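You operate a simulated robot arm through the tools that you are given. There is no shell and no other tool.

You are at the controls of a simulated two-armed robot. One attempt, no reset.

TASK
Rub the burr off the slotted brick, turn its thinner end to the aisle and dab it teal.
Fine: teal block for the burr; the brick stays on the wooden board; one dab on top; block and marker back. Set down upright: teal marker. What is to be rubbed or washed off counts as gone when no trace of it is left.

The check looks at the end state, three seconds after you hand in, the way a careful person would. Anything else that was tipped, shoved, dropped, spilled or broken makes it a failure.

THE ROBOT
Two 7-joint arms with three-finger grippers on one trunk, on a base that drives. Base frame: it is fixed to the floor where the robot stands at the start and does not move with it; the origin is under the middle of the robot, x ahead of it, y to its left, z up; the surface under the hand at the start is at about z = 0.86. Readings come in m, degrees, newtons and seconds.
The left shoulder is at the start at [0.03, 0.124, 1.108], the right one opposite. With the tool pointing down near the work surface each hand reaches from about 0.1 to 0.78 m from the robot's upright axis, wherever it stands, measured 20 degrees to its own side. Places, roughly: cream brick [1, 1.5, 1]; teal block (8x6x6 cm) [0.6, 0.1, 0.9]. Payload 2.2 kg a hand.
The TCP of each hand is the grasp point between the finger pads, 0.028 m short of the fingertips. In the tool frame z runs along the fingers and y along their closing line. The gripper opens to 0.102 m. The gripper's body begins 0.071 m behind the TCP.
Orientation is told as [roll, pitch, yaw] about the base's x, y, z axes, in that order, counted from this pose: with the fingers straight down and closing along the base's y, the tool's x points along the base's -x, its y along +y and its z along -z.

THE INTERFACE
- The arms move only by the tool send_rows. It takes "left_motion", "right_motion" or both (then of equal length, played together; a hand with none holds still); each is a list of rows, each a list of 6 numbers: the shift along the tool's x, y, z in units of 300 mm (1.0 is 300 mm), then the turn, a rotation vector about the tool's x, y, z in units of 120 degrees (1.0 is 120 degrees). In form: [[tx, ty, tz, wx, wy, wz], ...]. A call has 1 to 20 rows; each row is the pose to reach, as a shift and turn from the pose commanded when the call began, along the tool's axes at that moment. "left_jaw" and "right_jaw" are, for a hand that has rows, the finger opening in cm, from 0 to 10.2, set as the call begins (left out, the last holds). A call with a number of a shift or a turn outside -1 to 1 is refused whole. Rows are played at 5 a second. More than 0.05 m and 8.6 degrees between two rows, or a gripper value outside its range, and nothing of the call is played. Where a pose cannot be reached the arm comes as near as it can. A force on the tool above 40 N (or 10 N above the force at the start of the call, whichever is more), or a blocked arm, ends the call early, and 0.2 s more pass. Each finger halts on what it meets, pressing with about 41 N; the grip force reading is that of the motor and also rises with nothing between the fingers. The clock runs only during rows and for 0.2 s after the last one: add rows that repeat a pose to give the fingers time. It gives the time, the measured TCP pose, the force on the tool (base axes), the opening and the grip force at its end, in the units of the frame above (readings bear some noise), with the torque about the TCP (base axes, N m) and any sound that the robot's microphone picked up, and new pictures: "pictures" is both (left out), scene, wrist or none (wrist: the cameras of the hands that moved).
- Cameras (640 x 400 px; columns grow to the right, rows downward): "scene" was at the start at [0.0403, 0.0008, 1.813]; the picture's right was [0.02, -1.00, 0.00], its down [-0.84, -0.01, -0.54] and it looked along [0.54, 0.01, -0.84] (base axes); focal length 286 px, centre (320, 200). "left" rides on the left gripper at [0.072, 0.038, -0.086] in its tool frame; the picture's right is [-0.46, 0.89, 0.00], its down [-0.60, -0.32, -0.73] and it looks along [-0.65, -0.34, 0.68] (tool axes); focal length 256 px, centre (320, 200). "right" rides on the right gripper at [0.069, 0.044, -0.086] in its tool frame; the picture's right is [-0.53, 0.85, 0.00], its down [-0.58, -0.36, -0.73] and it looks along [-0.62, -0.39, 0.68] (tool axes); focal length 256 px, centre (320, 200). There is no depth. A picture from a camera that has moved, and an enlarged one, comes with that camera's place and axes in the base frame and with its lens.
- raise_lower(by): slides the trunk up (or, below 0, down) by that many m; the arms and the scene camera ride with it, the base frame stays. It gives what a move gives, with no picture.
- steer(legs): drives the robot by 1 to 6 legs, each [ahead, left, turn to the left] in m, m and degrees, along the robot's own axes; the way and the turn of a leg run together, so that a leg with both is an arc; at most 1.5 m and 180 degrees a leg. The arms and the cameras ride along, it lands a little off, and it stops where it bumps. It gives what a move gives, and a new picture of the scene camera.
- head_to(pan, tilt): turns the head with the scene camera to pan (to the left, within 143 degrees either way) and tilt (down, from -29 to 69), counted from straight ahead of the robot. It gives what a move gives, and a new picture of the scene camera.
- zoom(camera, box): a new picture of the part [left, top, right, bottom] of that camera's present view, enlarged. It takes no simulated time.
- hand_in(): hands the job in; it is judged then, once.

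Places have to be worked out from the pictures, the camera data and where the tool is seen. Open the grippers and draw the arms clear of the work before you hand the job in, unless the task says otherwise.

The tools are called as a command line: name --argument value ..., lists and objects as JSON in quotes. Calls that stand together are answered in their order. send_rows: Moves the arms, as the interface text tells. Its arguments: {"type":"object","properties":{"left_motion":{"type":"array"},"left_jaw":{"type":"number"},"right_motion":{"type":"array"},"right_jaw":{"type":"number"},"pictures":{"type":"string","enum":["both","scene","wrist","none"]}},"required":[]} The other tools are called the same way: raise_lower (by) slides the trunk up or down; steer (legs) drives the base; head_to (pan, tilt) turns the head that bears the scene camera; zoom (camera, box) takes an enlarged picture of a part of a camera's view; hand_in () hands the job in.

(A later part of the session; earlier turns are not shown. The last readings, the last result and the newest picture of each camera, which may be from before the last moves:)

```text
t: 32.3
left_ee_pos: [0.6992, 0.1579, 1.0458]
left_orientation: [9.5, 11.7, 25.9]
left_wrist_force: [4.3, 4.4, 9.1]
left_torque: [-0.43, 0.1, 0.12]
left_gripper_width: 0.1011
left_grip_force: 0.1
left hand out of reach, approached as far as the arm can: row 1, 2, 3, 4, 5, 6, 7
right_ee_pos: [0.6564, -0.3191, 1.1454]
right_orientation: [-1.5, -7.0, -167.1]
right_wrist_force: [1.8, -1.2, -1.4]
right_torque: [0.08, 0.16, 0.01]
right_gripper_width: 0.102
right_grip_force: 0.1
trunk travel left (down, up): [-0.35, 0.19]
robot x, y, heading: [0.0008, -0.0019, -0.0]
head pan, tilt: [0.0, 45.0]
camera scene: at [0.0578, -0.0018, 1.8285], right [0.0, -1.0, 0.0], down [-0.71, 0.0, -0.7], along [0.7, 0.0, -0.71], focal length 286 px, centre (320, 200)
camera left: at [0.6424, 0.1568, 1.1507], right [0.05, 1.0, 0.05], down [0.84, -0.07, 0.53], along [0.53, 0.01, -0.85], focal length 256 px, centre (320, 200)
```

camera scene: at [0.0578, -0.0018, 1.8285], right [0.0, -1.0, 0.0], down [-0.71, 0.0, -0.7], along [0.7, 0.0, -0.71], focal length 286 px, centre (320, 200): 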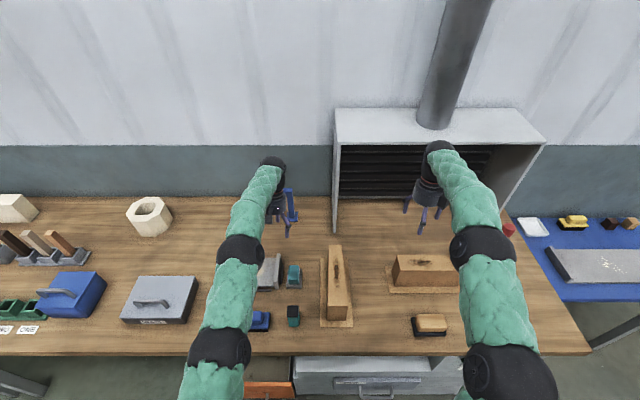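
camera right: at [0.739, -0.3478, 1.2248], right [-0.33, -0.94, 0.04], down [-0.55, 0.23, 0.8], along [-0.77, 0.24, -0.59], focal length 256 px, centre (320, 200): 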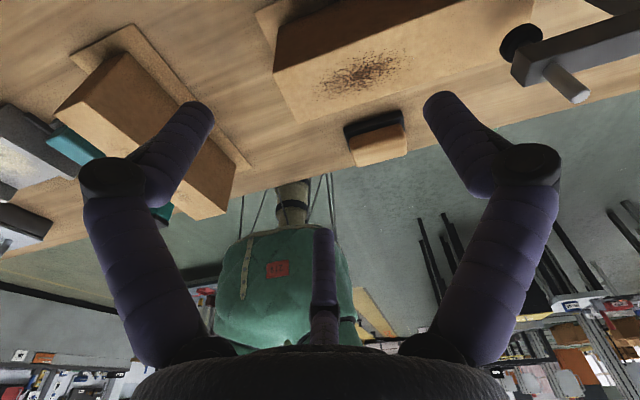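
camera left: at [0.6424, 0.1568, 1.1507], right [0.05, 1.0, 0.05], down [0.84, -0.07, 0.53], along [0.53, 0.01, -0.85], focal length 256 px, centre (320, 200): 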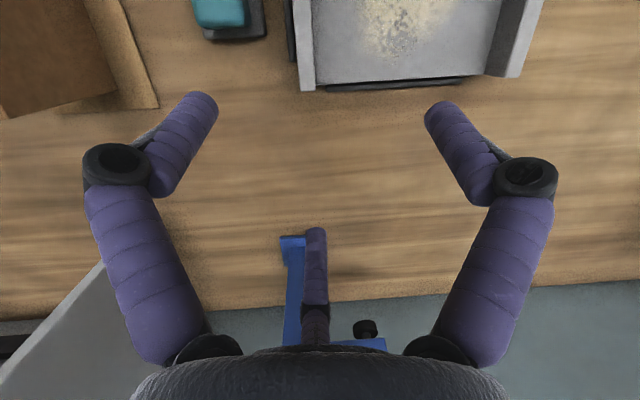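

The left arm got stuck in an odd configuration near the blue stand with light contact force; I back it out by raising the commanded pose gently.

send_rows --left_motion '[[0, 0, -0.1, 0, 0, 0], [0, 0, -0.2, 0, 0, 0], [0, 0, -0.3, 0, 0, 0]]' --pictures "both"

```text
t: 33.1
left_ee_pos: [0.6789, 0.1538, 1.1343]
left_orientation: [7.7, 12.3, 22.9]
left_wrist_force: [-1.1, -0.4, -0.1]
left_torque: [0.0, 0.01, 0.01]
left_gripper_width: 0.1018
left_grip_force: 0.0
right_ee_pos: [0.6515, -0.3201, 1.1489]
right_orientation: [-1.3, -6.7, -167.2]
right_wrist_force: [1.2, 0.4, -0.2]
right_torque: [0.01, -0.09, 0.02]
right_gripper_width: 0.1019
right_grip_force: 0.1
trunk travel left (down, up): [-0.35, 0.19]
robot x, y, heading: [-0.0032, -0.0021, 0.1]
head pan, tilt: [0.0, 45.0]
camera scene: at [0.0503, -0.0008, 1.8291], right [0.0, -1.0, 0.0], down [-0.71, 0.0, -0.71], along [0.71, 0.0, -0.71], focal length 286 px, centre (320, 200)
camera left: at [0.6224, 0.1566, 1.2384], right [0.1, 0.99, 0.02], down [0.84, -0.09, 0.54], along [0.54, -0.04, -0.84], focal length 256 px, centre (320, 200)
```

scene: 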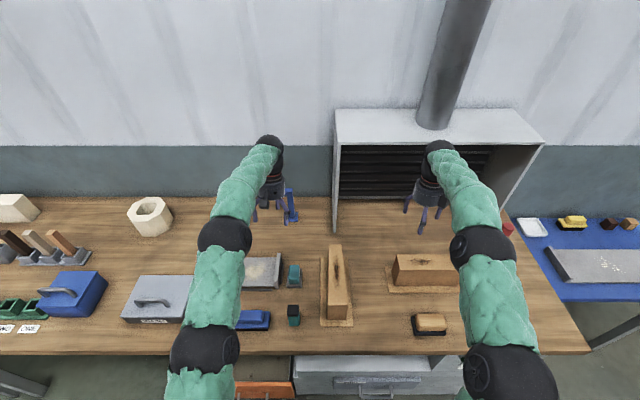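
left: 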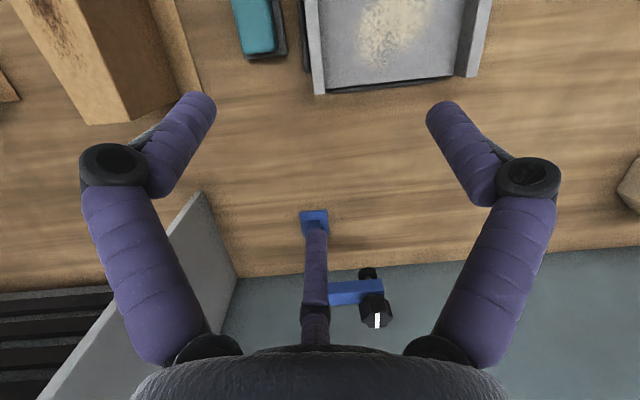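

The contact is gone and the blue stand is where it was. I continue raising the hand and bring it back to the left-middle with yaw near zero.

send_rows --left_motion '[[-0.04, 0.07, -0.1, 0, 0, 0.03], [-0.08, 0.14, -0.2, 0, 0, 0.06], [-0.12, 0.21, -0.3, 0, 0, 0.1], [-0.16, 0.28, -0.4, 0, 0, 0.14], [-0.2, 0.35, -0.4, 0, 0, 0.17], [-0.25, 0.42, -0.4, 0, 0, 0.2], [-0.25, 0.42, -0.4, 0, 0, 0.2]]' --pictures "both"

```text
t: 34.7
left_ee_pos: [0.6677, 0.2846, 1.2362]
left_orientation: [1.9, 14.3, -1.7]
left_wrist_force: [-0.1, 0.2, 0.8]
left_torque: [0.01, 0.0, -0.01]
left_gripper_width: 0.1017
left_grip_force: 0.1
left hand out of reach, approached as far as the arm can: row 1, 2, 3, 4, 5, 6, 7
right_ee_pos: [0.6525, -0.3205, 1.1475]
right_orientation: [-1.5, -6.8, -167.2]
right_wrist_force: [0.4, 0.0, 0.0]
right_torque: [0.05, 0.03, -0.01]
right_gripper_width: 0.1019
right_grip_force: 0.0
trunk travel left (down, up): [-0.35, 0.19]
robot x, y, heading: [-0.0009, -0.0011, -0.2]
head pan, tilt: [0.0, 45.0]
camera scene: at [0.0518, -0.0012, 1.829], right [0.0, -1.0, 0.0], down [-0.71, 0.0, -0.71], along [0.71, 0.0, -0.71], focal length 286 px, centre (320, 200)
camera left: at [0.6205, 0.3202, 1.3391], right [0.48, 0.87, -0.09], down [0.75, -0.36, 0.55], along [0.45, -0.33, -0.83], focal length 256 px, centre (320, 200)
```

scene: 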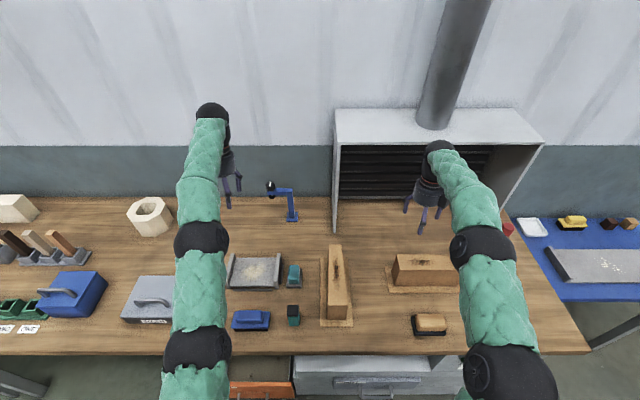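
left: 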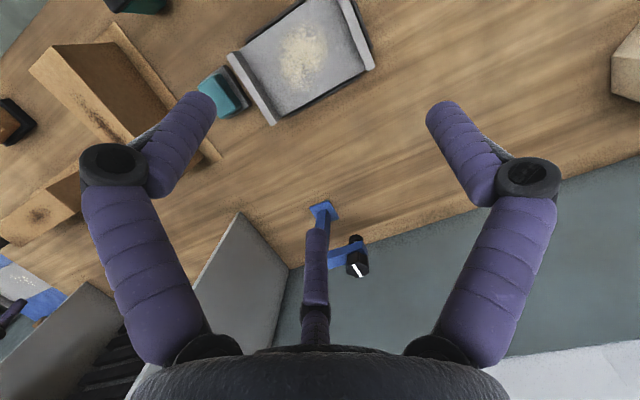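

The left arm has its elbow tucked into a straight posture that limits it. I unwind it by turning the hand back the way it came, at height.

send_rows --left_motion '[[-0.08, 0.06, 0, 0, 0, -0.07], [-0.16, 0.12, 0, 0, 0, -0.14], [-0.24, 0.18, 0, 0, 0, -0.21], [-0.3, 0.24, 0, 0, 0, -0.28], [-0.33, 0.3, 0, 0, 0, -0.35], [-0.33, 0.33, 0, 0, 0, -0.42], [-0.33, 0.33, 0, 0, 0, -0.49], [-0.33, 0.33, 0, 0, 0, -0.56], [-0.33, 0.33, 0, 0, 0, -0.63], [-0.33, 0.33, 0, 0, 0, -0.7], [-0.33, 0.33, 0, 0, 0, -0.75]]' --pictures "scene"

```text
t: 37.1
left_ee_pos: [0.6663, 0.3478, 1.1889]
left_orientation: [14.4, -1.6, 86.8]
left_wrist_force: [0.0, -0.5, 0.2]
left_torque: [-0.02, 0.03, 0.02]
left_gripper_width: 0.1017
left_grip_force: 0.0
left hand out of reach, approached as far as the arm can: row 1, 2, 3, 4, 5, 6, 7, 8, 9, 10, 11
right_ee_pos: [0.6542, -0.3188, 1.149]
right_orientation: [-1.4, -6.8, -167.0]
right_wrist_force: [0.1, 0.5, -0.1]
right_torque: [-0.02, -0.01, 0.01]
right_gripper_width: 0.1021
right_grip_force: 0.0
trunk travel left (down, up): [-0.35, 0.19]
robot x, y, heading: [-0.0007, 0.0012, -0.0]
head pan, tilt: [0.0, 45.0]
camera scene: at [0.053, 0.0004, 1.8288], right [0.0, -1.0, 0.0], down [-0.71, 0.0, -0.71], along [0.71, 0.0, -0.71], focal length 286 px, centre (320, 200)
```

scene: 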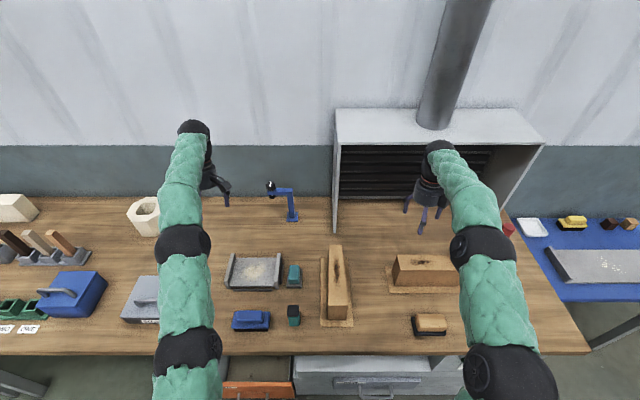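

The wrist appears limited by the straight, low-elbow posture; lowering the hand in the free area at front left should give a reachable pose from which I can re-bend the elbow.

send_rows --left_motion '[[-0.03, -0.05, 0.15, 0, 0, 0], [-0.06, -0.1, 0.3, 0, 0, 0], [-0.1, -0.15, 0.45, 0, 0, 0], [-0.13, -0.2, 0.6, 0, 0, 0], [-0.17, -0.27, 0.7, 0, 0, 0], [-0.17, -0.27, 0.8, 0, 0, 0], [-0.17, -0.27, 0.8, 0, 0, 0]]' --pictures "both"

```text
t: 38.7
left_ee_pos: [0.6617, 0.4021, 0.9542]
left_orientation: [14.2, -1.9, 87.9]
left_wrist_force: [-0.2, 0.3, -0.4]
left_torque: [-0.01, -0.02, 0.03]
left_gripper_width: 0.102
left_grip_force: 0.1
left hand out of reach, approached as far as the arm can: row 4, 5, 6, 7
right_ee_pos: [0.6526, -0.3203, 1.1495]
right_orientation: [-1.5, -6.9, -167.2]
right_wrist_force: [0.1, -0.6, 0.8]
right_torque: [0.0, 0.0, -0.01]
right_gripper_width: 0.1023
right_grip_force: 0.0
trunk travel left (down, up): [-0.35, 0.19]
robot x, y, heading: [-0.0029, 0.0002, -0.2]
head pan, tilt: [0.0, 45.0]
camera scene: at [0.051, -0.0005, 1.8291], right [0.0, -1.0, 0.0], down [-0.71, 0.0, -0.71], along [0.71, 0.0, -0.71], focal length 286 px, centre (320, 200)
camera left: at [0.644, 0.3274, 1.0448], right [-0.84, 0.49, 0.23], down [0.51, 0.56, 0.65], along [0.19, 0.66, -0.72], focal length 256 px, centre (320, 200)
```

scene: 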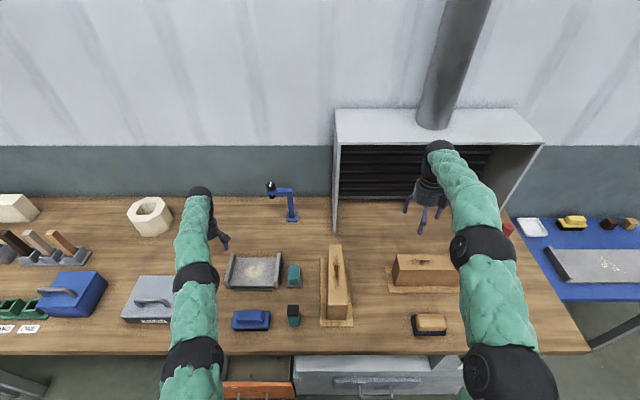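
left: 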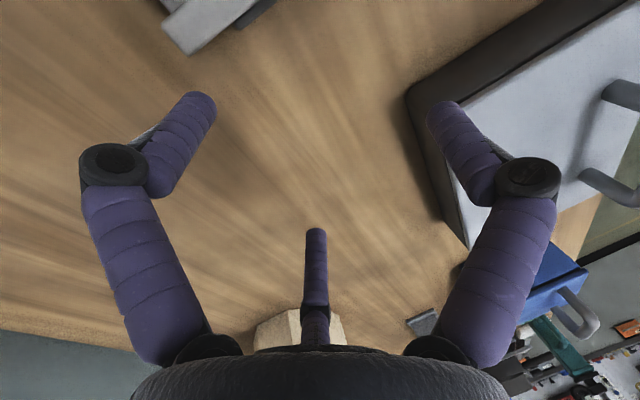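

The readings fit a commanded pose reset to the reached (tilted 14°) one, so the tilt is simply being carried along. I level the hand, lift it and draw it back.

send_rows --left_motion '[[0, 0.04, -0.14, 0.04, 0, 0], [0, 0.1, -0.28, 0.08, 0, 0], [0, 0.2, -0.38, 0.118, 0, 0], [0, 0.32, -0.4, 0.118, 0, 0], [0, 0.44, -0.4, 0.118, 0, 0], [0, 0.44, -0.4, 0.118, 0, 0]]' --pictures "scene"

```text
t: 40.1
left_ee_pos: [0.6954, 0.4268, 1.076]
left_orientation: [0.2, -1.8, 87.7]
left_wrist_force: [0.5, -0.3, 0.5]
left_torque: [0.01, 0.02, 0.02]
left_gripper_width: 0.1019
left_grip_force: 0.1
left hand out of reach, approached as far as the arm can: row 1, 2, 3, 4, 5, 6
right_ee_pos: [0.6531, -0.3203, 1.1478]
right_orientation: [-1.3, -6.9, -167.1]
right_wrist_force: [-0.4, 0.8, 0.1]
right_torque: [0.01, 0.0, -0.02]
right_gripper_width: 0.1021
right_grip_force: 0.0
trunk travel left (down, up): [-0.35, 0.19]
robot x, y, heading: [0.0018, 0.0045, -0.0]
head pan, tilt: [0.0, 45.0]
camera scene: at [0.052, -0.001, 1.829], right [0.0, -1.0, 0.0], down [-0.71, 0.0, -0.71], along [0.71, 0.0, -0.71], focal length 286 px, centre (320, 200)
```

scene: 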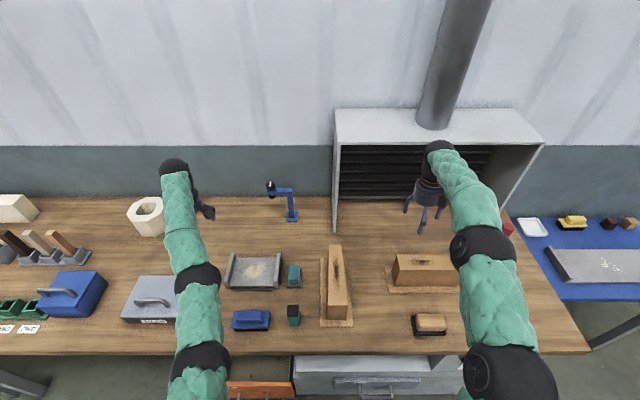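

The hand is level but won't come inward, which looks like a straight-elbow singularity. I try a sideways-and-up motion to the right to re-bend the elbow.

send_rows --left_motion '[[0.08, 0.04, -0.1, 0, 0, 0.05], [0.16, 0.08, -0.2, 0, 0, 0.1], [0.24, 0.12, -0.3, 0, 0, 0.15], [0.32, 0.16, -0.4, 0, 0, 0.2], [0.4, 0.2, -0.5, 0, 0, 0.25], [0.48, 0.24, -0.55, 0, 0, 0.3], [0.56, 0.28, -0.6, 0, 0, 0.35], [0.6, 0.32, -0.65, 0, 0, 0.4]]' --pictures "scene"

```text
t: 41.9
left_ee_pos: [0.5931, 0.246, 1.2717]
left_orientation: [1.4, -1.2, 39.8]
left_wrist_force: [-0.9, 1.1, -0.1]
left_torque: [-0.03, -0.06, -0.01]
left_gripper_width: 0.1019
left_grip_force: 0.0
left hand out of reach, approached as far as the arm can: row 1, 2, 3
right_ee_pos: [0.6514, -0.3207, 1.1495]
right_orientation: [-1.4, -6.7, -167.1]
right_wrist_force: [-1.0, 0.2, 0.6]
right_torque: [0.02, -0.04, 0.03]
right_gripper_width: 0.1018
right_grip_force: 0.1
trunk travel left (down, up): [-0.35, 0.19]
robot x, y, heading: [0.0014, 0.001, 0.0]
head pan, tilt: [0.0, 45.0]
camera scene: at [0.0489, -0.0001, 1.8291], right [0.0, -1.0, 0.0], down [-0.71, 0.0, -0.71], along [0.71, 0.0, -0.71], focal length 286 px, centre (320, 200)
```

scene: 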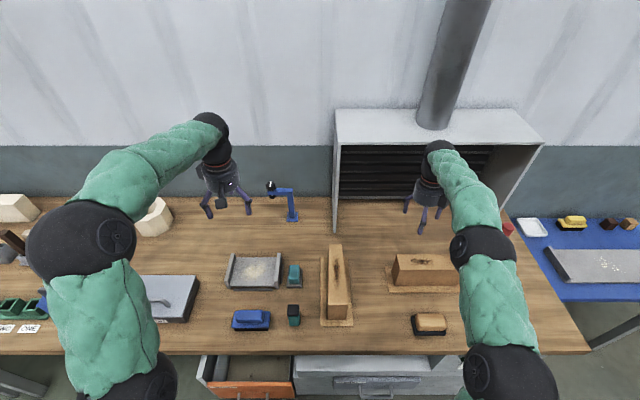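

The left elbow is bent outward again. Now I bring the right hand back the same way: level and lift it first, then unwind its yaw.

send_rows --right_motion '[[-0.1, 0, -0.12, 0, -0.03, 0], [-0.2, 0, -0.24, 0, -0.058, 0], [-0.3, 0, -0.3, 0, -0.058, 0]]' --left_motion '[[0, 0, 0, 0, 0, 0.06], [0, 0, 0, 0, 0, 0.12], [0, 0, 0, 0, 0, 0.18]]' --pictures "none"

send_rows --right_motion '[[-0.03, 0, 0, 0, 0, -0.07], [-0.06, 0, 0, 0, 0, -0.14], [-0.1, 0, 0, 0, 0, -0.21], [-0.13, 0, 0, 0, 0, -0.28], [-0.16, 0, 0, 0, 0, -0.35], [-0.2, 0, 0, 0, 0, -0.42], [-0.23, 0, 0, 0, 0, -0.49], [-0.26, 0, 0, 0, 0, -0.56], [-0.3, 0, 0, 0, 0, -0.63], [-0.33, 0, 0, 0, 0, -0.7], [-0.36, 0, 0, 0, 0, -0.77], [-0.4, 0, 0, 0, 0, -0.84], [-0.4, 0, 0, 0, 0, -0.9]]' --pictures "scene"

```text
t: 42.7
left_ee_pos: [0.5952, 0.2445, 1.2702]
left_orientation: [1.8, -0.6, 18.0]
left_wrist_force: [0.3, 0.1, 0.4]
left_torque: [0.0, -0.02, 0.02]
left_gripper_width: 0.1022
left_grip_force: 0.0
right_ee_pos: [0.5755, -0.3385, 1.2475]
right_orientation: [-1.4, -13.7, -166.9]
right_wrist_force: [-1.1, 0.0, 0.5]
right_torque: [0.03, -0.03, 0.01]
right_gripper_width: 0.102
right_grip_force: 0.0
trunk travel left (down, up): [-0.35, 0.19]
robot x, y, heading: [-0.0007, 0.0007, 0.3]
head pan, tilt: [0.0, 45.0]
```

```text
t: 45.5
left_ee_pos: [0.597, 0.2462, 1.2696]
left_orientation: [1.8, -0.5, 18.3]
left_wrist_force: [0.4, -0.6, 0.4]
left_torque: [0.01, 0.05, -0.05]
left_gripper_width: 0.1022
left_grip_force: 0.1
right_ee_pos: [0.4644, -0.3658, 1.2783]
right_orientation: [-12.7, 5.6, -59.6]
right_wrist_force: [-0.2, 0.7, 0.0]
right_torque: [0.0, 0.02, 0.04]
right_gripper_width: 0.1018
right_grip_force: 0.0
trunk travel left (down, up): [-0.35, 0.19]
robot x, y, heading: [-0.002, 0.0019, -0.0]
head pan, tilt: [0.0, 45.0]
camera scene: at [0.0522, -0.0004, 1.829], right [0.0, -1.0, 0.0], down [-0.71, 0.0, -0.71], along [0.71, 0.0, -0.71], focal length 286 px, centre (320, 200)
```

scene: 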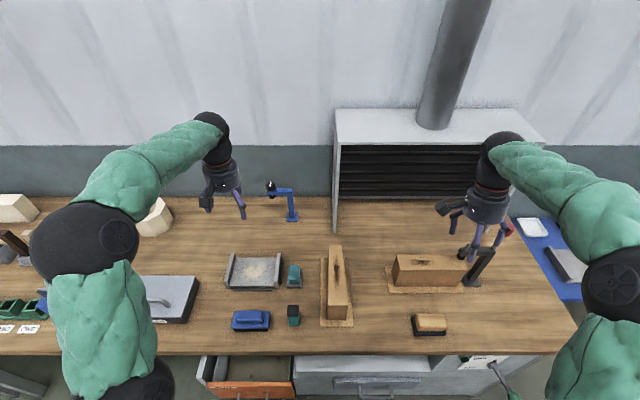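

My tilt correction had the wrong sign; I level the right hand properly now and then turn it to yaw 0.

send_rows --right_motion '[[0, 0, 0, -0.053, -0.023, 0], [0, 0, 0, -0.106, -0.047, 0]]' --left_motion '[[0, 0, 0, 0.008, 0.003, 0.06], [0, 0, 0, 0.015, 0.005, 0.12]]' --pictures "none"

send_rows --right_motion '[[0, 0, 0, 0, 0, -0.07], [0, 0, 0, 0, 0, -0.14], [0, 0, 0, 0, 0, -0.21], [0, 0, 0, 0, 0, -0.28], [0, 0, 0, 0, 0, -0.35], [0, 0, 0, 0, 0, -0.42], [0, 0, 0, 0, 0, -0.497]]' --pictures "both"

```text
t: 46.1
left_ee_pos: [0.5961, 0.2464, 1.2698]
left_orientation: [0.0, 0.3, 3.8]
left_wrist_force: [-0.4, 1.0, -1.0]
left_torque: [0.04, -0.04, 0.01]
left_gripper_width: 0.1022
left_grip_force: 0.2
right_ee_pos: [0.4641, -0.3652, 1.279]
right_orientation: [0.2, -0.1, -58.9]
right_wrist_force: [-0.3, -0.3, 0.5]
right_torque: [-0.02, 0.01, 0.03]
right_gripper_width: 0.1021
right_grip_force: 0.1
trunk travel left (down, up): [-0.35, 0.19]
robot x, y, heading: [0.0025, 0.0004, 0.0]
head pan, tilt: [0.0, 45.0]
```

```text
refused: row 7 steps farther than a row can; nothing moved
```

I bring the left hand in close over brick 1 for a sharp look at its top, and turn the right hand while moving it out to the right, to look at brick 2's right end.

send_rows --left_motion '[[0.06, -0.08, 0.06, 0, 0, 0], [0.12, -0.16, 0.12, 0, 0, 0.01], [0.19, -0.24, 0.19, 0, 0, 0.02], [0.25, -0.32, 0.25, 0, 0, 0.03], [0.32, -0.4, 0.32, 0, 0, 0.03], [0.38, -0.48, 0.38, 0, 0, 0.03], [0.44, -0.56, 0.44, 0, 0, 0.03], [0.5, -0.63, 0.5, 0, 0, 0.03]]' --right_motion '[[-0.06, -0.06, 0.01, 0, 0, -0.06], [-0.12, -0.13, 0.02, 0, 0, -0.12], [-0.18, -0.19, 0.03, 0, 0, -0.18], [-0.24, -0.26, 0.04, 0, 0, -0.24], [-0.3, -0.32, 0.05, 0, 0, -0.3], [-0.36, -0.39, 0.06, 0, 0, -0.36], [-0.42, -0.45, 0.08, 0, 0, -0.42], [-0.467, -0.515, 0.1, 0, 0, -0.49]]'

zoom --camera "left" --box '[160, 0, 440, 180]'

```text
t: 47.9
left_ee_pos: [0.4577, 0.0462, 1.1203]
left_orientation: [0.0, 0.4, 0.3]
left_wrist_force: [-0.5, -0.3, 0.9]
left_torque: [-0.02, -0.02, 0.0]
left_gripper_width: 0.1021
left_grip_force: 0.2
right_ee_pos: [0.4015, -0.5674, 1.2457]
right_orientation: [0.0, -0.1, -0.3]
right_wrist_force: [-0.5, 0.4, 0.0]
right_torque: [0.01, 0.0, -0.01]
right_gripper_width: 0.1017
right_grip_force: 0.0
trunk travel left (down, up): [-0.35, 0.19]
robot x, y, heading: [-0.0006, 0.0042, -0.1]
head pan, tilt: [0.0, 45.0]
camera scene: at [0.0508, -0.0023, 1.829], right [0.0, -1.0, 0.0], down [-0.71, 0.0, -0.71], along [0.71, 0.0, -0.71], focal length 286 px, centre (320, 200)
camera right: at [0.3319, -0.5222, 1.333], right [0.54, 0.84, 0.0], down [0.57, -0.37, 0.73], along [0.62, -0.39, -0.68], focal length 256 px, centre (320, 200)
camera left: at [0.3864, 0.0829, 1.2065], right [0.46, 0.89, 0.0], down [0.61, -0.31, 0.73], along [0.65, -0.34, -0.69], focal length 256 px, centre (320, 200)
```

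scene: 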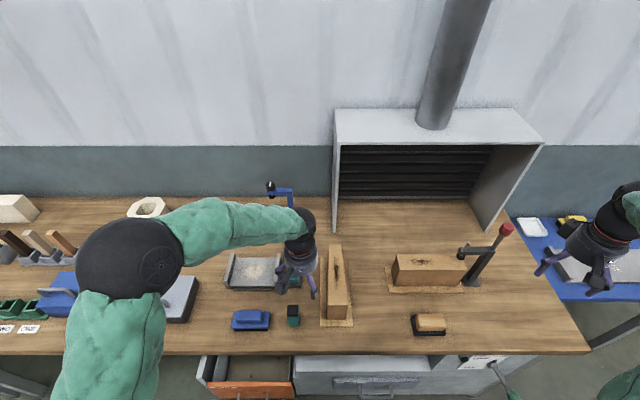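
right: 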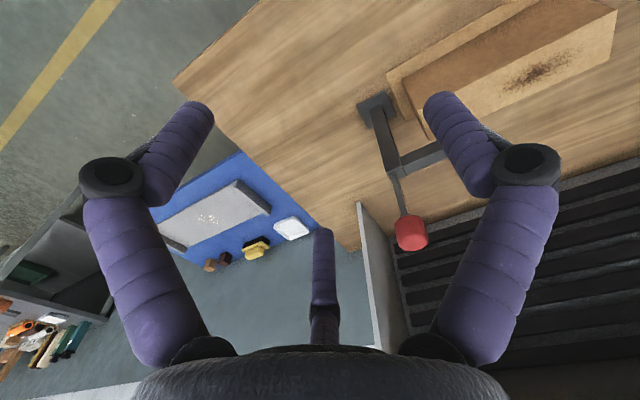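
left: 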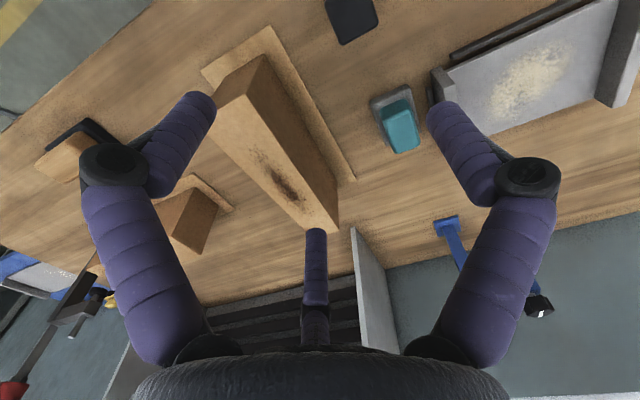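

```text
2.22 times, centred on (300, 90) of left
camera zoom: at [0.3864, 0.0829, 1.2065], right [0.46, 0.89, 0.0], down [0.61, -0.31, 0.73], along [0.65, -0.34, -0.69], focal length 569 px, centre (364, 444)
```

zoom: 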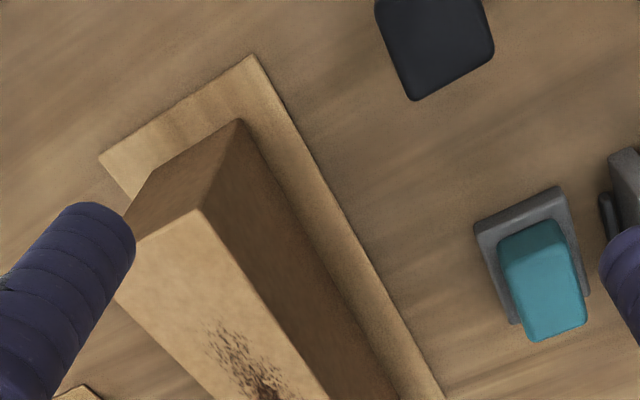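

Brick 1's near and left faces are plain. I zoom the right camera onto brick 2's right end by the clamp.

zoom --camera "right" --box '[340, 0, 640, 190]'

zoom --camera "left" --box '[200, 60, 370, 250]'

zoom --camera "scene" --box '[380, 215, 530, 345]'

```text
2.11 times, centred on (490, 95) of right
camera zoom: at [0.3319, -0.5222, 1.333], right [0.54, 0.84, 0.0], down [0.57, -0.37, 0.73], along [0.62, -0.39, -0.68], focal length 539 px, centre (-38, 421)
```

zoom: 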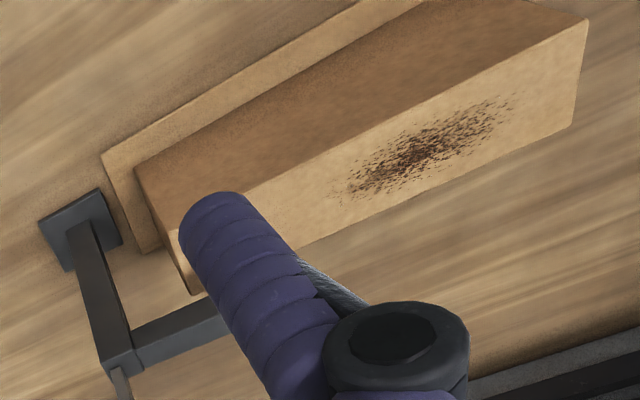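

```text
2.11 times, centred on (285, 155) of left
camera zoom: at [0.3864, 0.0829, 1.2065], right [0.46, 0.89, 0.0], down [0.61, -0.31, 0.73], along [0.65, -0.34, -0.69], focal length 539 px, centre (394, 295)
```

zoom: 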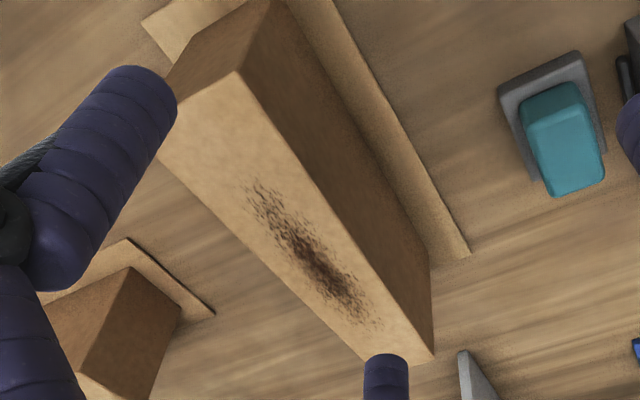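

```text
3.08 times, centred on (455, 280) of scene
camera zoom: at [0.0508, -0.0023, 1.829], right [0.0, -1.0, 0.0], down [-0.71, 0.0, -0.71], along [0.71, 0.0, -0.71], focal length 882 px, centre (-95, -46)
```

zoom: 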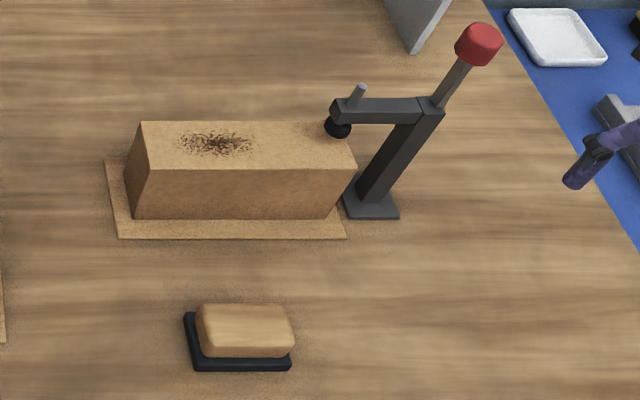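

Brick 2 measures as a plain rectangle, so only brick 1 has a thinner end. I check the far cream brick more closely too, as it also carries a mark on top.

head_to --pan 55 --tilt 30

zoom --camera "scene" --box '[260, 150, 380, 250]'

head_to --pan -45 --tilt 35

zoom --camera "scene" --box '[200, 200, 420, 340]'

```text
t: 49.2
left_ee_pos: [0.4585, 0.0465, 1.1196]
left_orientation: [-0.1, 0.2, 0.3]
left_wrist_force: [0.4, -0.2, 0.7]
left_torque: [0.0, -0.01, -0.01]
left_gripper_width: 0.1022
left_grip_force: 0.0
right_ee_pos: [0.4026, -0.5638, 1.2468]
right_orientation: [0.0, -0.1, -0.4]
right_wrist_force: [-0.6, 0.0, -0.3]
right_torque: [0.01, 0.04, -0.02]
right_gripper_width: 0.1019
right_grip_force: 0.0
trunk travel left (down, up): [-0.35, 0.19]
robot x, y, heading: [0.0014, 0.0018, -0.3]
head pan, tilt: [55.0, 30.0]
camera scene: at [0.0222, 0.0735, 1.8516], right [0.82, -0.57, 0.0], down [-0.29, -0.41, -0.87], along [0.5, 0.71, -0.5], focal length 286 px, centre (320, 200)
```

scene: 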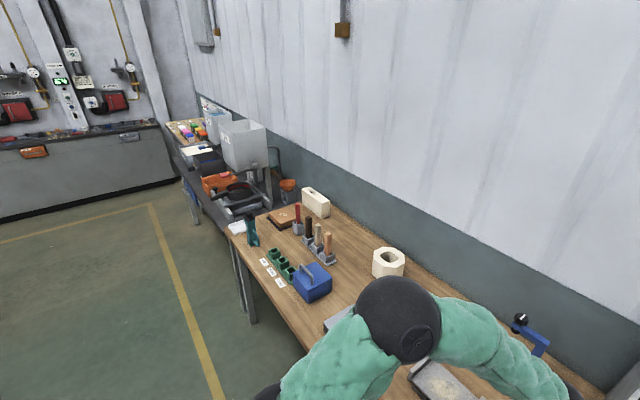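

```text
4.00 times, centred on (320, 200) of scene
camera zoom: at [0.0222, 0.0735, 1.8516], right [0.82, -0.57, 0.0], down [-0.29, -0.41, -0.87], along [0.5, 0.71, -0.5], focal length 1146 px, centre (320, 200)
```

zoom: 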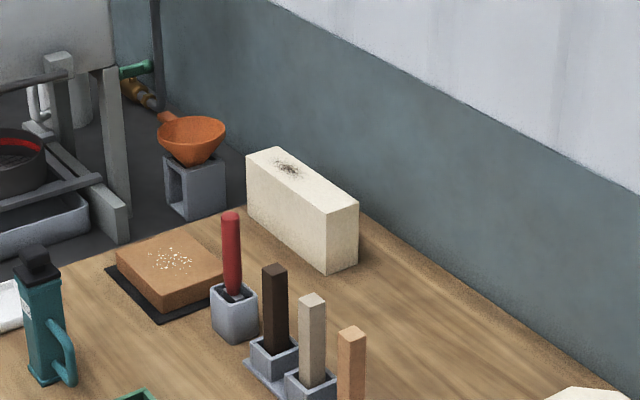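

```text
t: 50.9
left_ee_pos: [0.4588, 0.0479, 1.1202]
left_orientation: [0.0, 0.3, 0.3]
left_wrist_force: [-0.3, 0.5, 0.4]
left_torque: [0.01, 0.0, -0.01]
left_gripper_width: 0.1021
left_grip_force: 0.1
right_ee_pos: [0.4018, -0.5658, 1.2472]
right_orientation: [0.0, -0.1, -0.4]
right_wrist_force: [0.2, 0.0, -0.2]
right_torque: [-0.01, 0.03, -0.05]
right_gripper_width: 0.1017
right_grip_force: 0.0
trunk travel left (down, up): [-0.35, 0.19]
robot x, y, heading: [0.0025, -0.0012, -0.0]
head pan, tilt: [-45.0, 35.0]
camera scene: at [0.0325, -0.0628, 1.8438], right [-0.71, -0.71, 0.0], down [-0.41, 0.41, -0.82], along [0.58, -0.58, -0.57], focal length 286 px, centre (320, 200)
```

scene: 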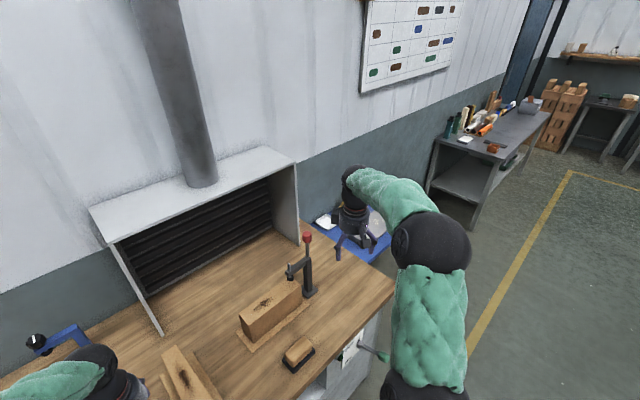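

```text
2.86 times, centred on (310, 270) of scene
camera zoom: at [0.0325, -0.0628, 1.8438], right [-0.71, -0.71, 0.0], down [-0.41, 0.41, -0.82], along [0.58, -0.58, -0.57], focal length 819 px, centre (349, 0)
```

zoom: 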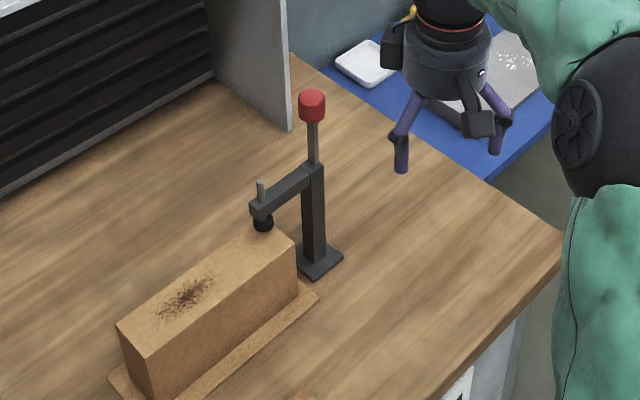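

Brick 1 – tapered, loose on its own wooden board, beside the teal block – is the target; its far end (about 45 mm vs 62 mm) is the thinner. Now I look at the teal block and the marker closely with the left camera.

send_rows --left_motion '[[0.08, 0.1, 0.04, 0, 0, 0], [0.16, 0.2, 0.08, 0, 0, 0], [0.24, 0.3, 0.12, 0, 0, 0], [0.32, 0.38, 0.18, 0, 0, 0], [0.43, 0.48, 0.23, 0, 0, 0]]' --pictures "wrist"

zoom --camera "left" --box '[200, 60, 440, 230]'

head_to --pan 0 --tilt 57

zoom --camera "scene" --box '[270, 190, 350, 260]'

```text
t: 52.1
left_ee_pos: [0.3273, 0.1913, 1.0521]
left_orientation: [-0.3, 0.2, 0.4]
left_wrist_force: [-0.5, -0.1, 0.2]
left_torque: [-0.02, -0.03, 0.03]
left_gripper_width: 0.102
left_grip_force: 0.0
right_ee_pos: [0.4002, -0.5635, 1.2479]
right_orientation: [0.0, -0.2, -0.2]
right_wrist_force: [-0.7, 0.3, 0.9]
right_torque: [-0.02, -0.04, 0.02]
right_gripper_width: 0.1019
right_grip_force: 0.1
trunk travel left (down, up): [-0.35, 0.19]
robot x, y, heading: [-0.0007, 0.002, 0.1]
head pan, tilt: [-45.0, 35.0]
camera left: at [0.2552, 0.2279, 1.139], right [0.46, 0.89, 0.0], down [0.61, -0.31, 0.73], along [0.65, -0.34, -0.68], focal length 256 px, centre (320, 200)
```

left: 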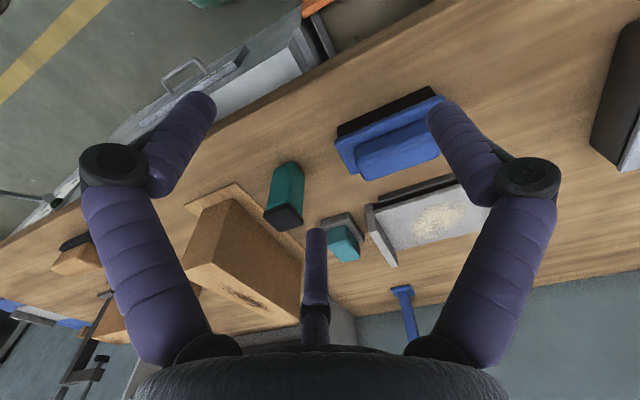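

```text
2.35 times, centred on (320, 145) of left
camera zoom: at [0.2552, 0.2279, 1.139], right [0.46, 0.89, 0.0], down [0.61, -0.31, 0.73], along [0.65, -0.34, -0.68], focal length 602 px, centre (320, 329)
```

zoom: 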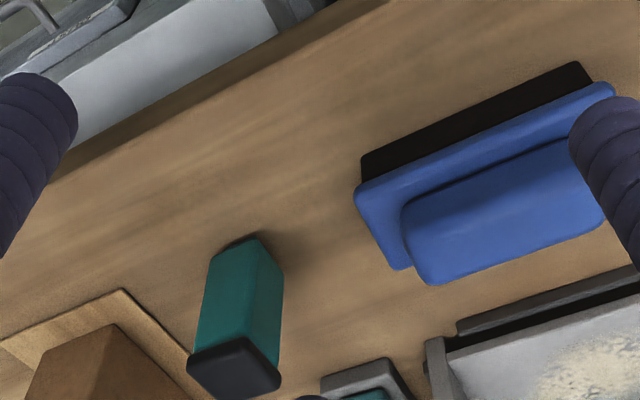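

```text
t: 53.3
left_ee_pos: [0.3278, 0.1909, 1.0527]
left_orientation: [0.0, 0.3, 0.2]
left_wrist_force: [0.9, 0.2, -0.7]
left_torque: [-0.02, 0.01, 0.0]
left_gripper_width: 0.1018
left_grip_force: 0.1
right_ee_pos: [0.4014, -0.565, 1.2481]
right_orientation: [0.0, 0.0, -0.3]
right_wrist_force: [0.1, -0.5, 0.4]
right_torque: [-0.01, 0.02, 0.03]
right_gripper_width: 0.1021
right_grip_force: 0.1
trunk travel left (down, up): [-0.35, 0.19]
robot x, y, heading: [0.0011, -0.0026, -0.2]
head pan, tilt: [0.0, 57.0]
camera scene: at [0.0404, -0.0007, 1.8131], right [0.0, -1.0, 0.0], down [-0.84, 0.0, -0.54], along [0.54, 0.0, -0.84], focal length 286 px, centre (320, 200)
```

scene: 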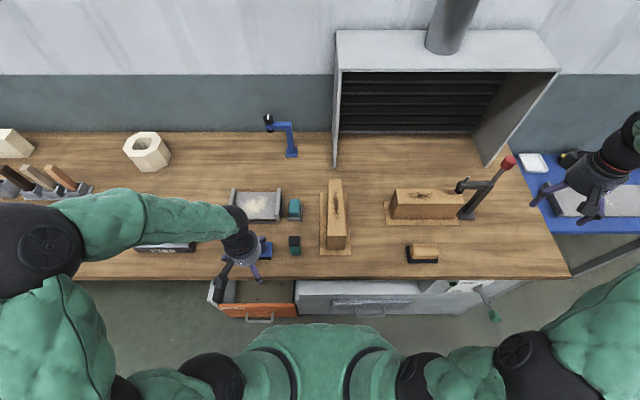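

```text
5.71 times, centred on (310, 225) of scene
camera zoom: at [0.0404, -0.0007, 1.8131], right [0.0, -1.0, 0.0], down [-0.84, 0.0, -0.54], along [0.54, 0.0, -0.84], focal length 1637 px, centre (377, 57)
```

zoom: 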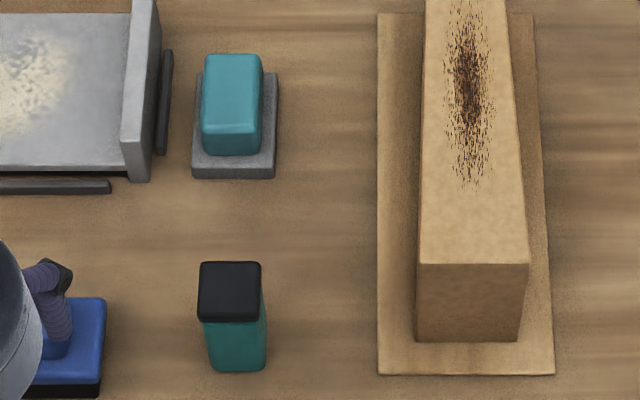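

The marker stands at about (0.445, 0.085), the teal block (grey sole with teal handle) at about (0.592, 0.092), with the tray wall close to its left. I bring the left hand over the block with the fingers opened to 5.4 cm.

send_rows --left_motion '[[-0.13, -0.05, 0, 0, 0, 0], [-0.26, -0.1, 0, 0, 0, 0], [-0.39, -0.15, 0, 0, 0, 0], [-0.52, -0.2, 0, 0, 0, 0], [-0.65, -0.25, 0.05, 0, 0, 0], [-0.78, -0.29, 0.1, 0, 0, 0], [-0.883, -0.33, 0.15, 0, 0, 0]]' --left_jaw 5.4

zoom --camera "scene" --box '[250, 160, 350, 240]'

```text
t: 54.9
left_ee_pos: [0.5948, 0.0923, 1.0058]
left_orientation: [0.0, 0.3, 0.2]
left_wrist_force: [0.1, -0.3, 0.2]
left_torque: [0.02, 0.01, -0.02]
left_gripper_width: 0.0537
left_grip_force: 0.0
right_ee_pos: [0.4025, -0.5655, 1.246]
right_orientation: [0.0, -0.1, -0.3]
right_wrist_force: [0.3, 0.2, -0.5]
right_torque: [0.02, 0.0, -0.02]
right_gripper_width: 0.1018
right_grip_force: 0.1
trunk travel left (down, up): [-0.35, 0.19]
robot x, y, heading: [-0.0013, 0.0014, 0.1]
head pan, tilt: [0.0, 57.0]
camera scene: at [0.0416, -0.0012, 1.8131], right [0.0, -1.0, 0.0], down [-0.84, 0.0, -0.54], along [0.54, 0.0, -0.84], focal length 286 px, centre (320, 200)
camera left: at [0.5243, 0.1292, 1.092], right [0.46, 0.89, 0.0], down [0.61, -0.31, 0.73], along [0.64, -0.34, -0.69], focal length 256 px, centre (320, 200)
```

scene: 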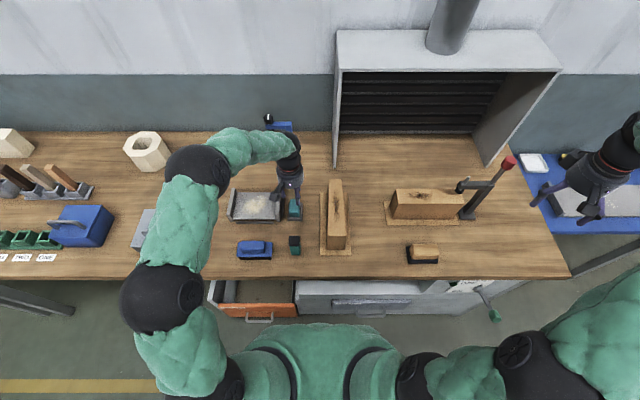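
left: 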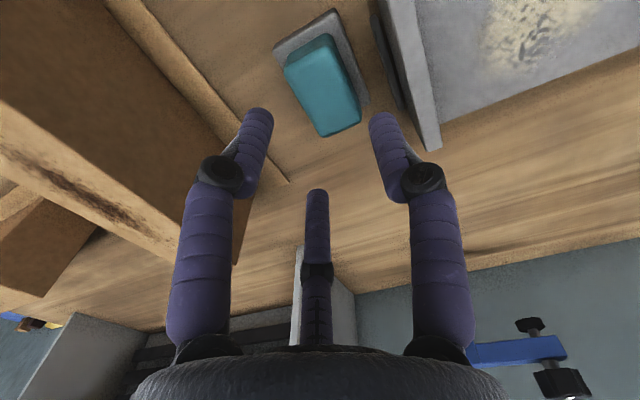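

```text
5.00 times, centred on (300, 200) of scene
camera zoom: at [0.0416, -0.0012, 1.8131], right [0.0, -1.0, 0.0], down [-0.84, 0.0, -0.54], along [0.54, 0.0, -0.84], focal length 1432 px, centre (420, 200)
```

zoom: 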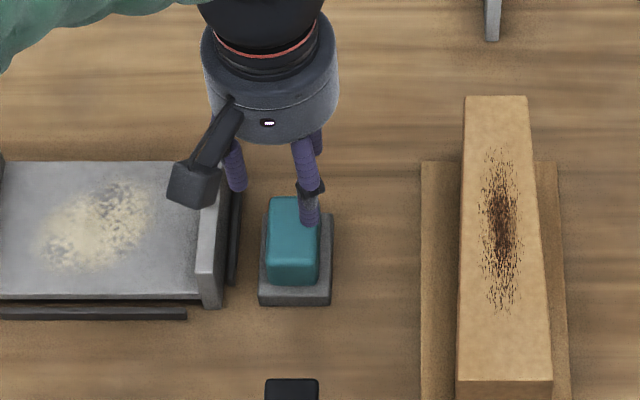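

The wrist view puts the block handle at about (0.592, 0.093), right under the hand. I lower the left hand to z≈0.915 around the handle.

send_rows --left_motion '[[0, 0, 0.1, 0, 0, 0], [0, 0, 0.2, 0, 0, 0], [0.007, 0, 0.26, 0, 0, 0], [0.007, 0, 0.303, 0, 0, 0], [0.007, 0, 0.303, 0, 0, 0]]'

zoom --camera "scene" --box '[250, 160, 350, 240]'

```text
t: 55.7
left_ee_pos: [0.5995, 0.0941, 0.9373]
left_orientation: [-0.2, -0.7, 0.5]
left_wrist_force: [-13.4, 0.8, 30.3]
left_torque: [-0.6, 0.85, -0.39]
left_gripper_width: 0.0657
left_grip_force: 8.4
right_ee_pos: [0.4009, -0.5643, 1.2482]
right_orientation: [0.0, -0.1, -0.3]
right_wrist_force: [-0.2, 0.3, -0.4]
right_torque: [-0.02, 0.02, 0.0]
right_gripper_width: 0.102
right_grip_force: 0.1
trunk travel left (down, up): [-0.35, 0.19]
robot x, y, heading: [0.0004, -0.0018, -0.1]
head pan, tilt: [0.0, 57.0]
stopped in row 4 (left hand): the force on the tool passed its limit at 44 N (the readings are from after the stop); the commanded pose is now the measured one
camera scene: at [0.0377, -0.0005, 1.8134], right [0.0, -1.0, 0.0], down [-0.84, 0.0, -0.55], along [0.55, 0.0, -0.84], focal length 286 px, centre (320, 200)
camera left: at [0.5261, 0.1315, 1.0232], right [0.46, 0.89, 0.0], down [0.6, -0.31, 0.74], along [0.66, -0.34, -0.67], focal length 256 px, centre (320, 200)
```

scene: 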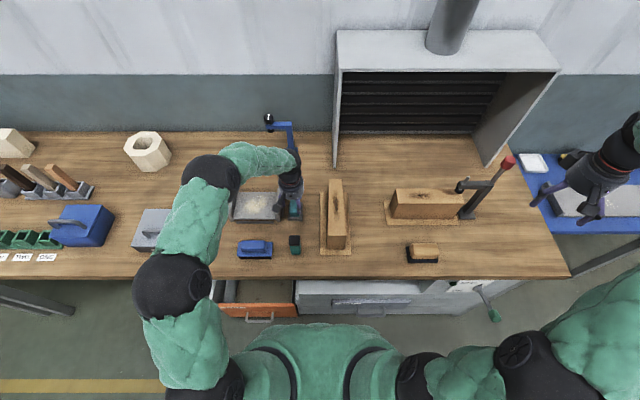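
left: 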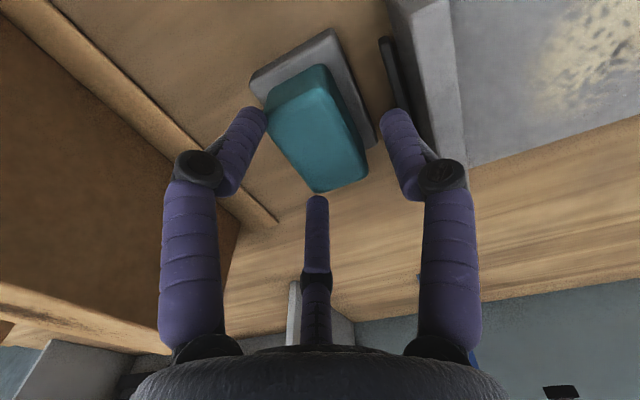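

```text
5.00 times, centred on (300, 200) of scene
camera zoom: at [0.0377, -0.0005, 1.8134], right [0.0, -1.0, 0.0], down [-0.84, 0.0, -0.55], along [0.55, 0.0, -0.84], focal length 1432 px, centre (420, 200)
```

zoom: 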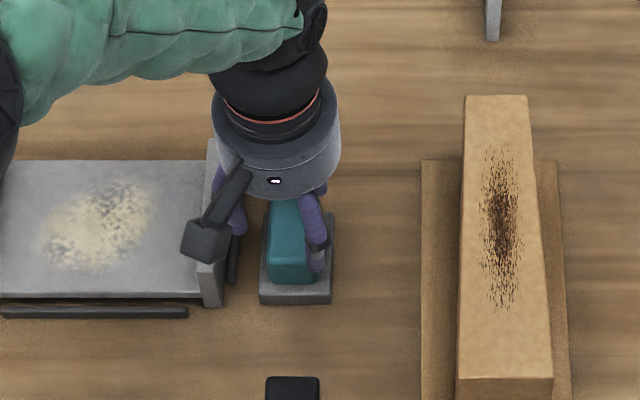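

The fingers were spread to 6.6 cm by the block: its solid body is the full 8×6 cm, so straddling the 6 cm side was too tight next to the tray. I lift off and check that nothing was shifted.

send_rows --left_motion '[[0, 0, -0.05, 0, 0, 0], [0, 0, -0.15, 0, 0, 0], [0, 0, -0.3, 0, 0, 0], [0, 0, -0.45, 0, 0, 0]]'

zoom --camera "scene" --box '[250, 160, 350, 240]'

```text
t: 56.7
left_ee_pos: [0.5959, 0.0933, 1.0701]
left_orientation: [-0.1, -0.5, 0.4]
left_wrist_force: [-0.7, 0.0, -0.2]
left_torque: [-0.01, 0.02, 0.01]
left_gripper_width: 0.0539
left_grip_force: 0.1
right_ee_pos: [0.401, -0.5649, 1.2465]
right_orientation: [0.1, -0.1, -0.3]
right_wrist_force: [-0.4, -0.1, -0.3]
right_torque: [0.01, -0.01, 0.03]
right_gripper_width: 0.1017
right_grip_force: 0.2
trunk travel left (down, up): [-0.35, 0.19]
robot x, y, heading: [-0.0001, 0.0025, 0.1]
head pan, tilt: [0.0, 57.0]
camera scene: at [0.0391, -0.0006, 1.8131], right [0.0, -1.0, 0.0], down [-0.84, 0.0, -0.55], along [0.55, 0.0, -0.84], focal length 286 px, centre (320, 200)
camera left: at [0.5235, 0.13, 1.1553], right [0.46, 0.89, 0.0], down [0.6, -0.31, 0.74], along [0.66, -0.34, -0.68], focal length 256 px, centre (320, 200)
```

scene: 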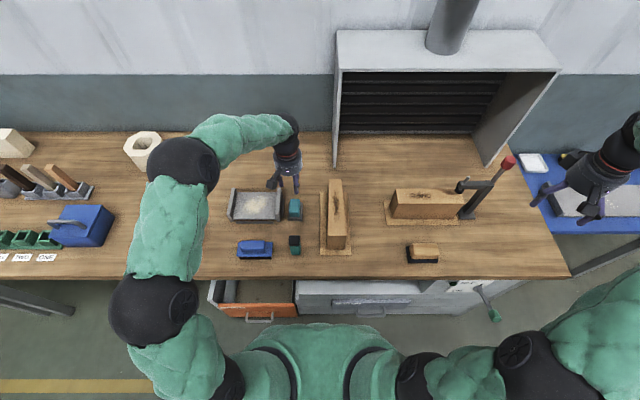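
left: 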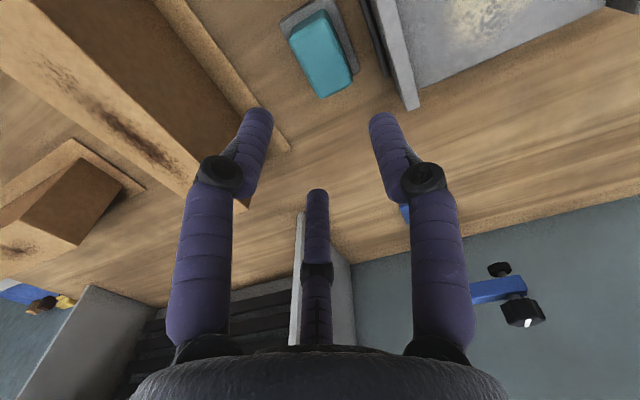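

```text
5.00 times, centred on (300, 200) of scene
camera zoom: at [0.0391, -0.0006, 1.8131], right [0.0, -1.0, 0.0], down [-0.84, 0.0, -0.55], along [0.55, 0.0, -0.84], focal length 1432 px, centre (420, 200)
```

zoom: 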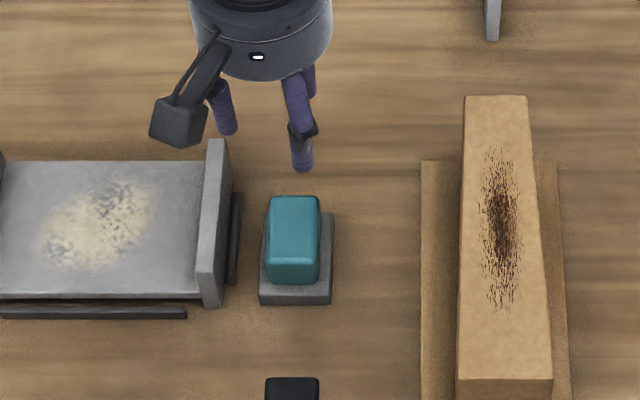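

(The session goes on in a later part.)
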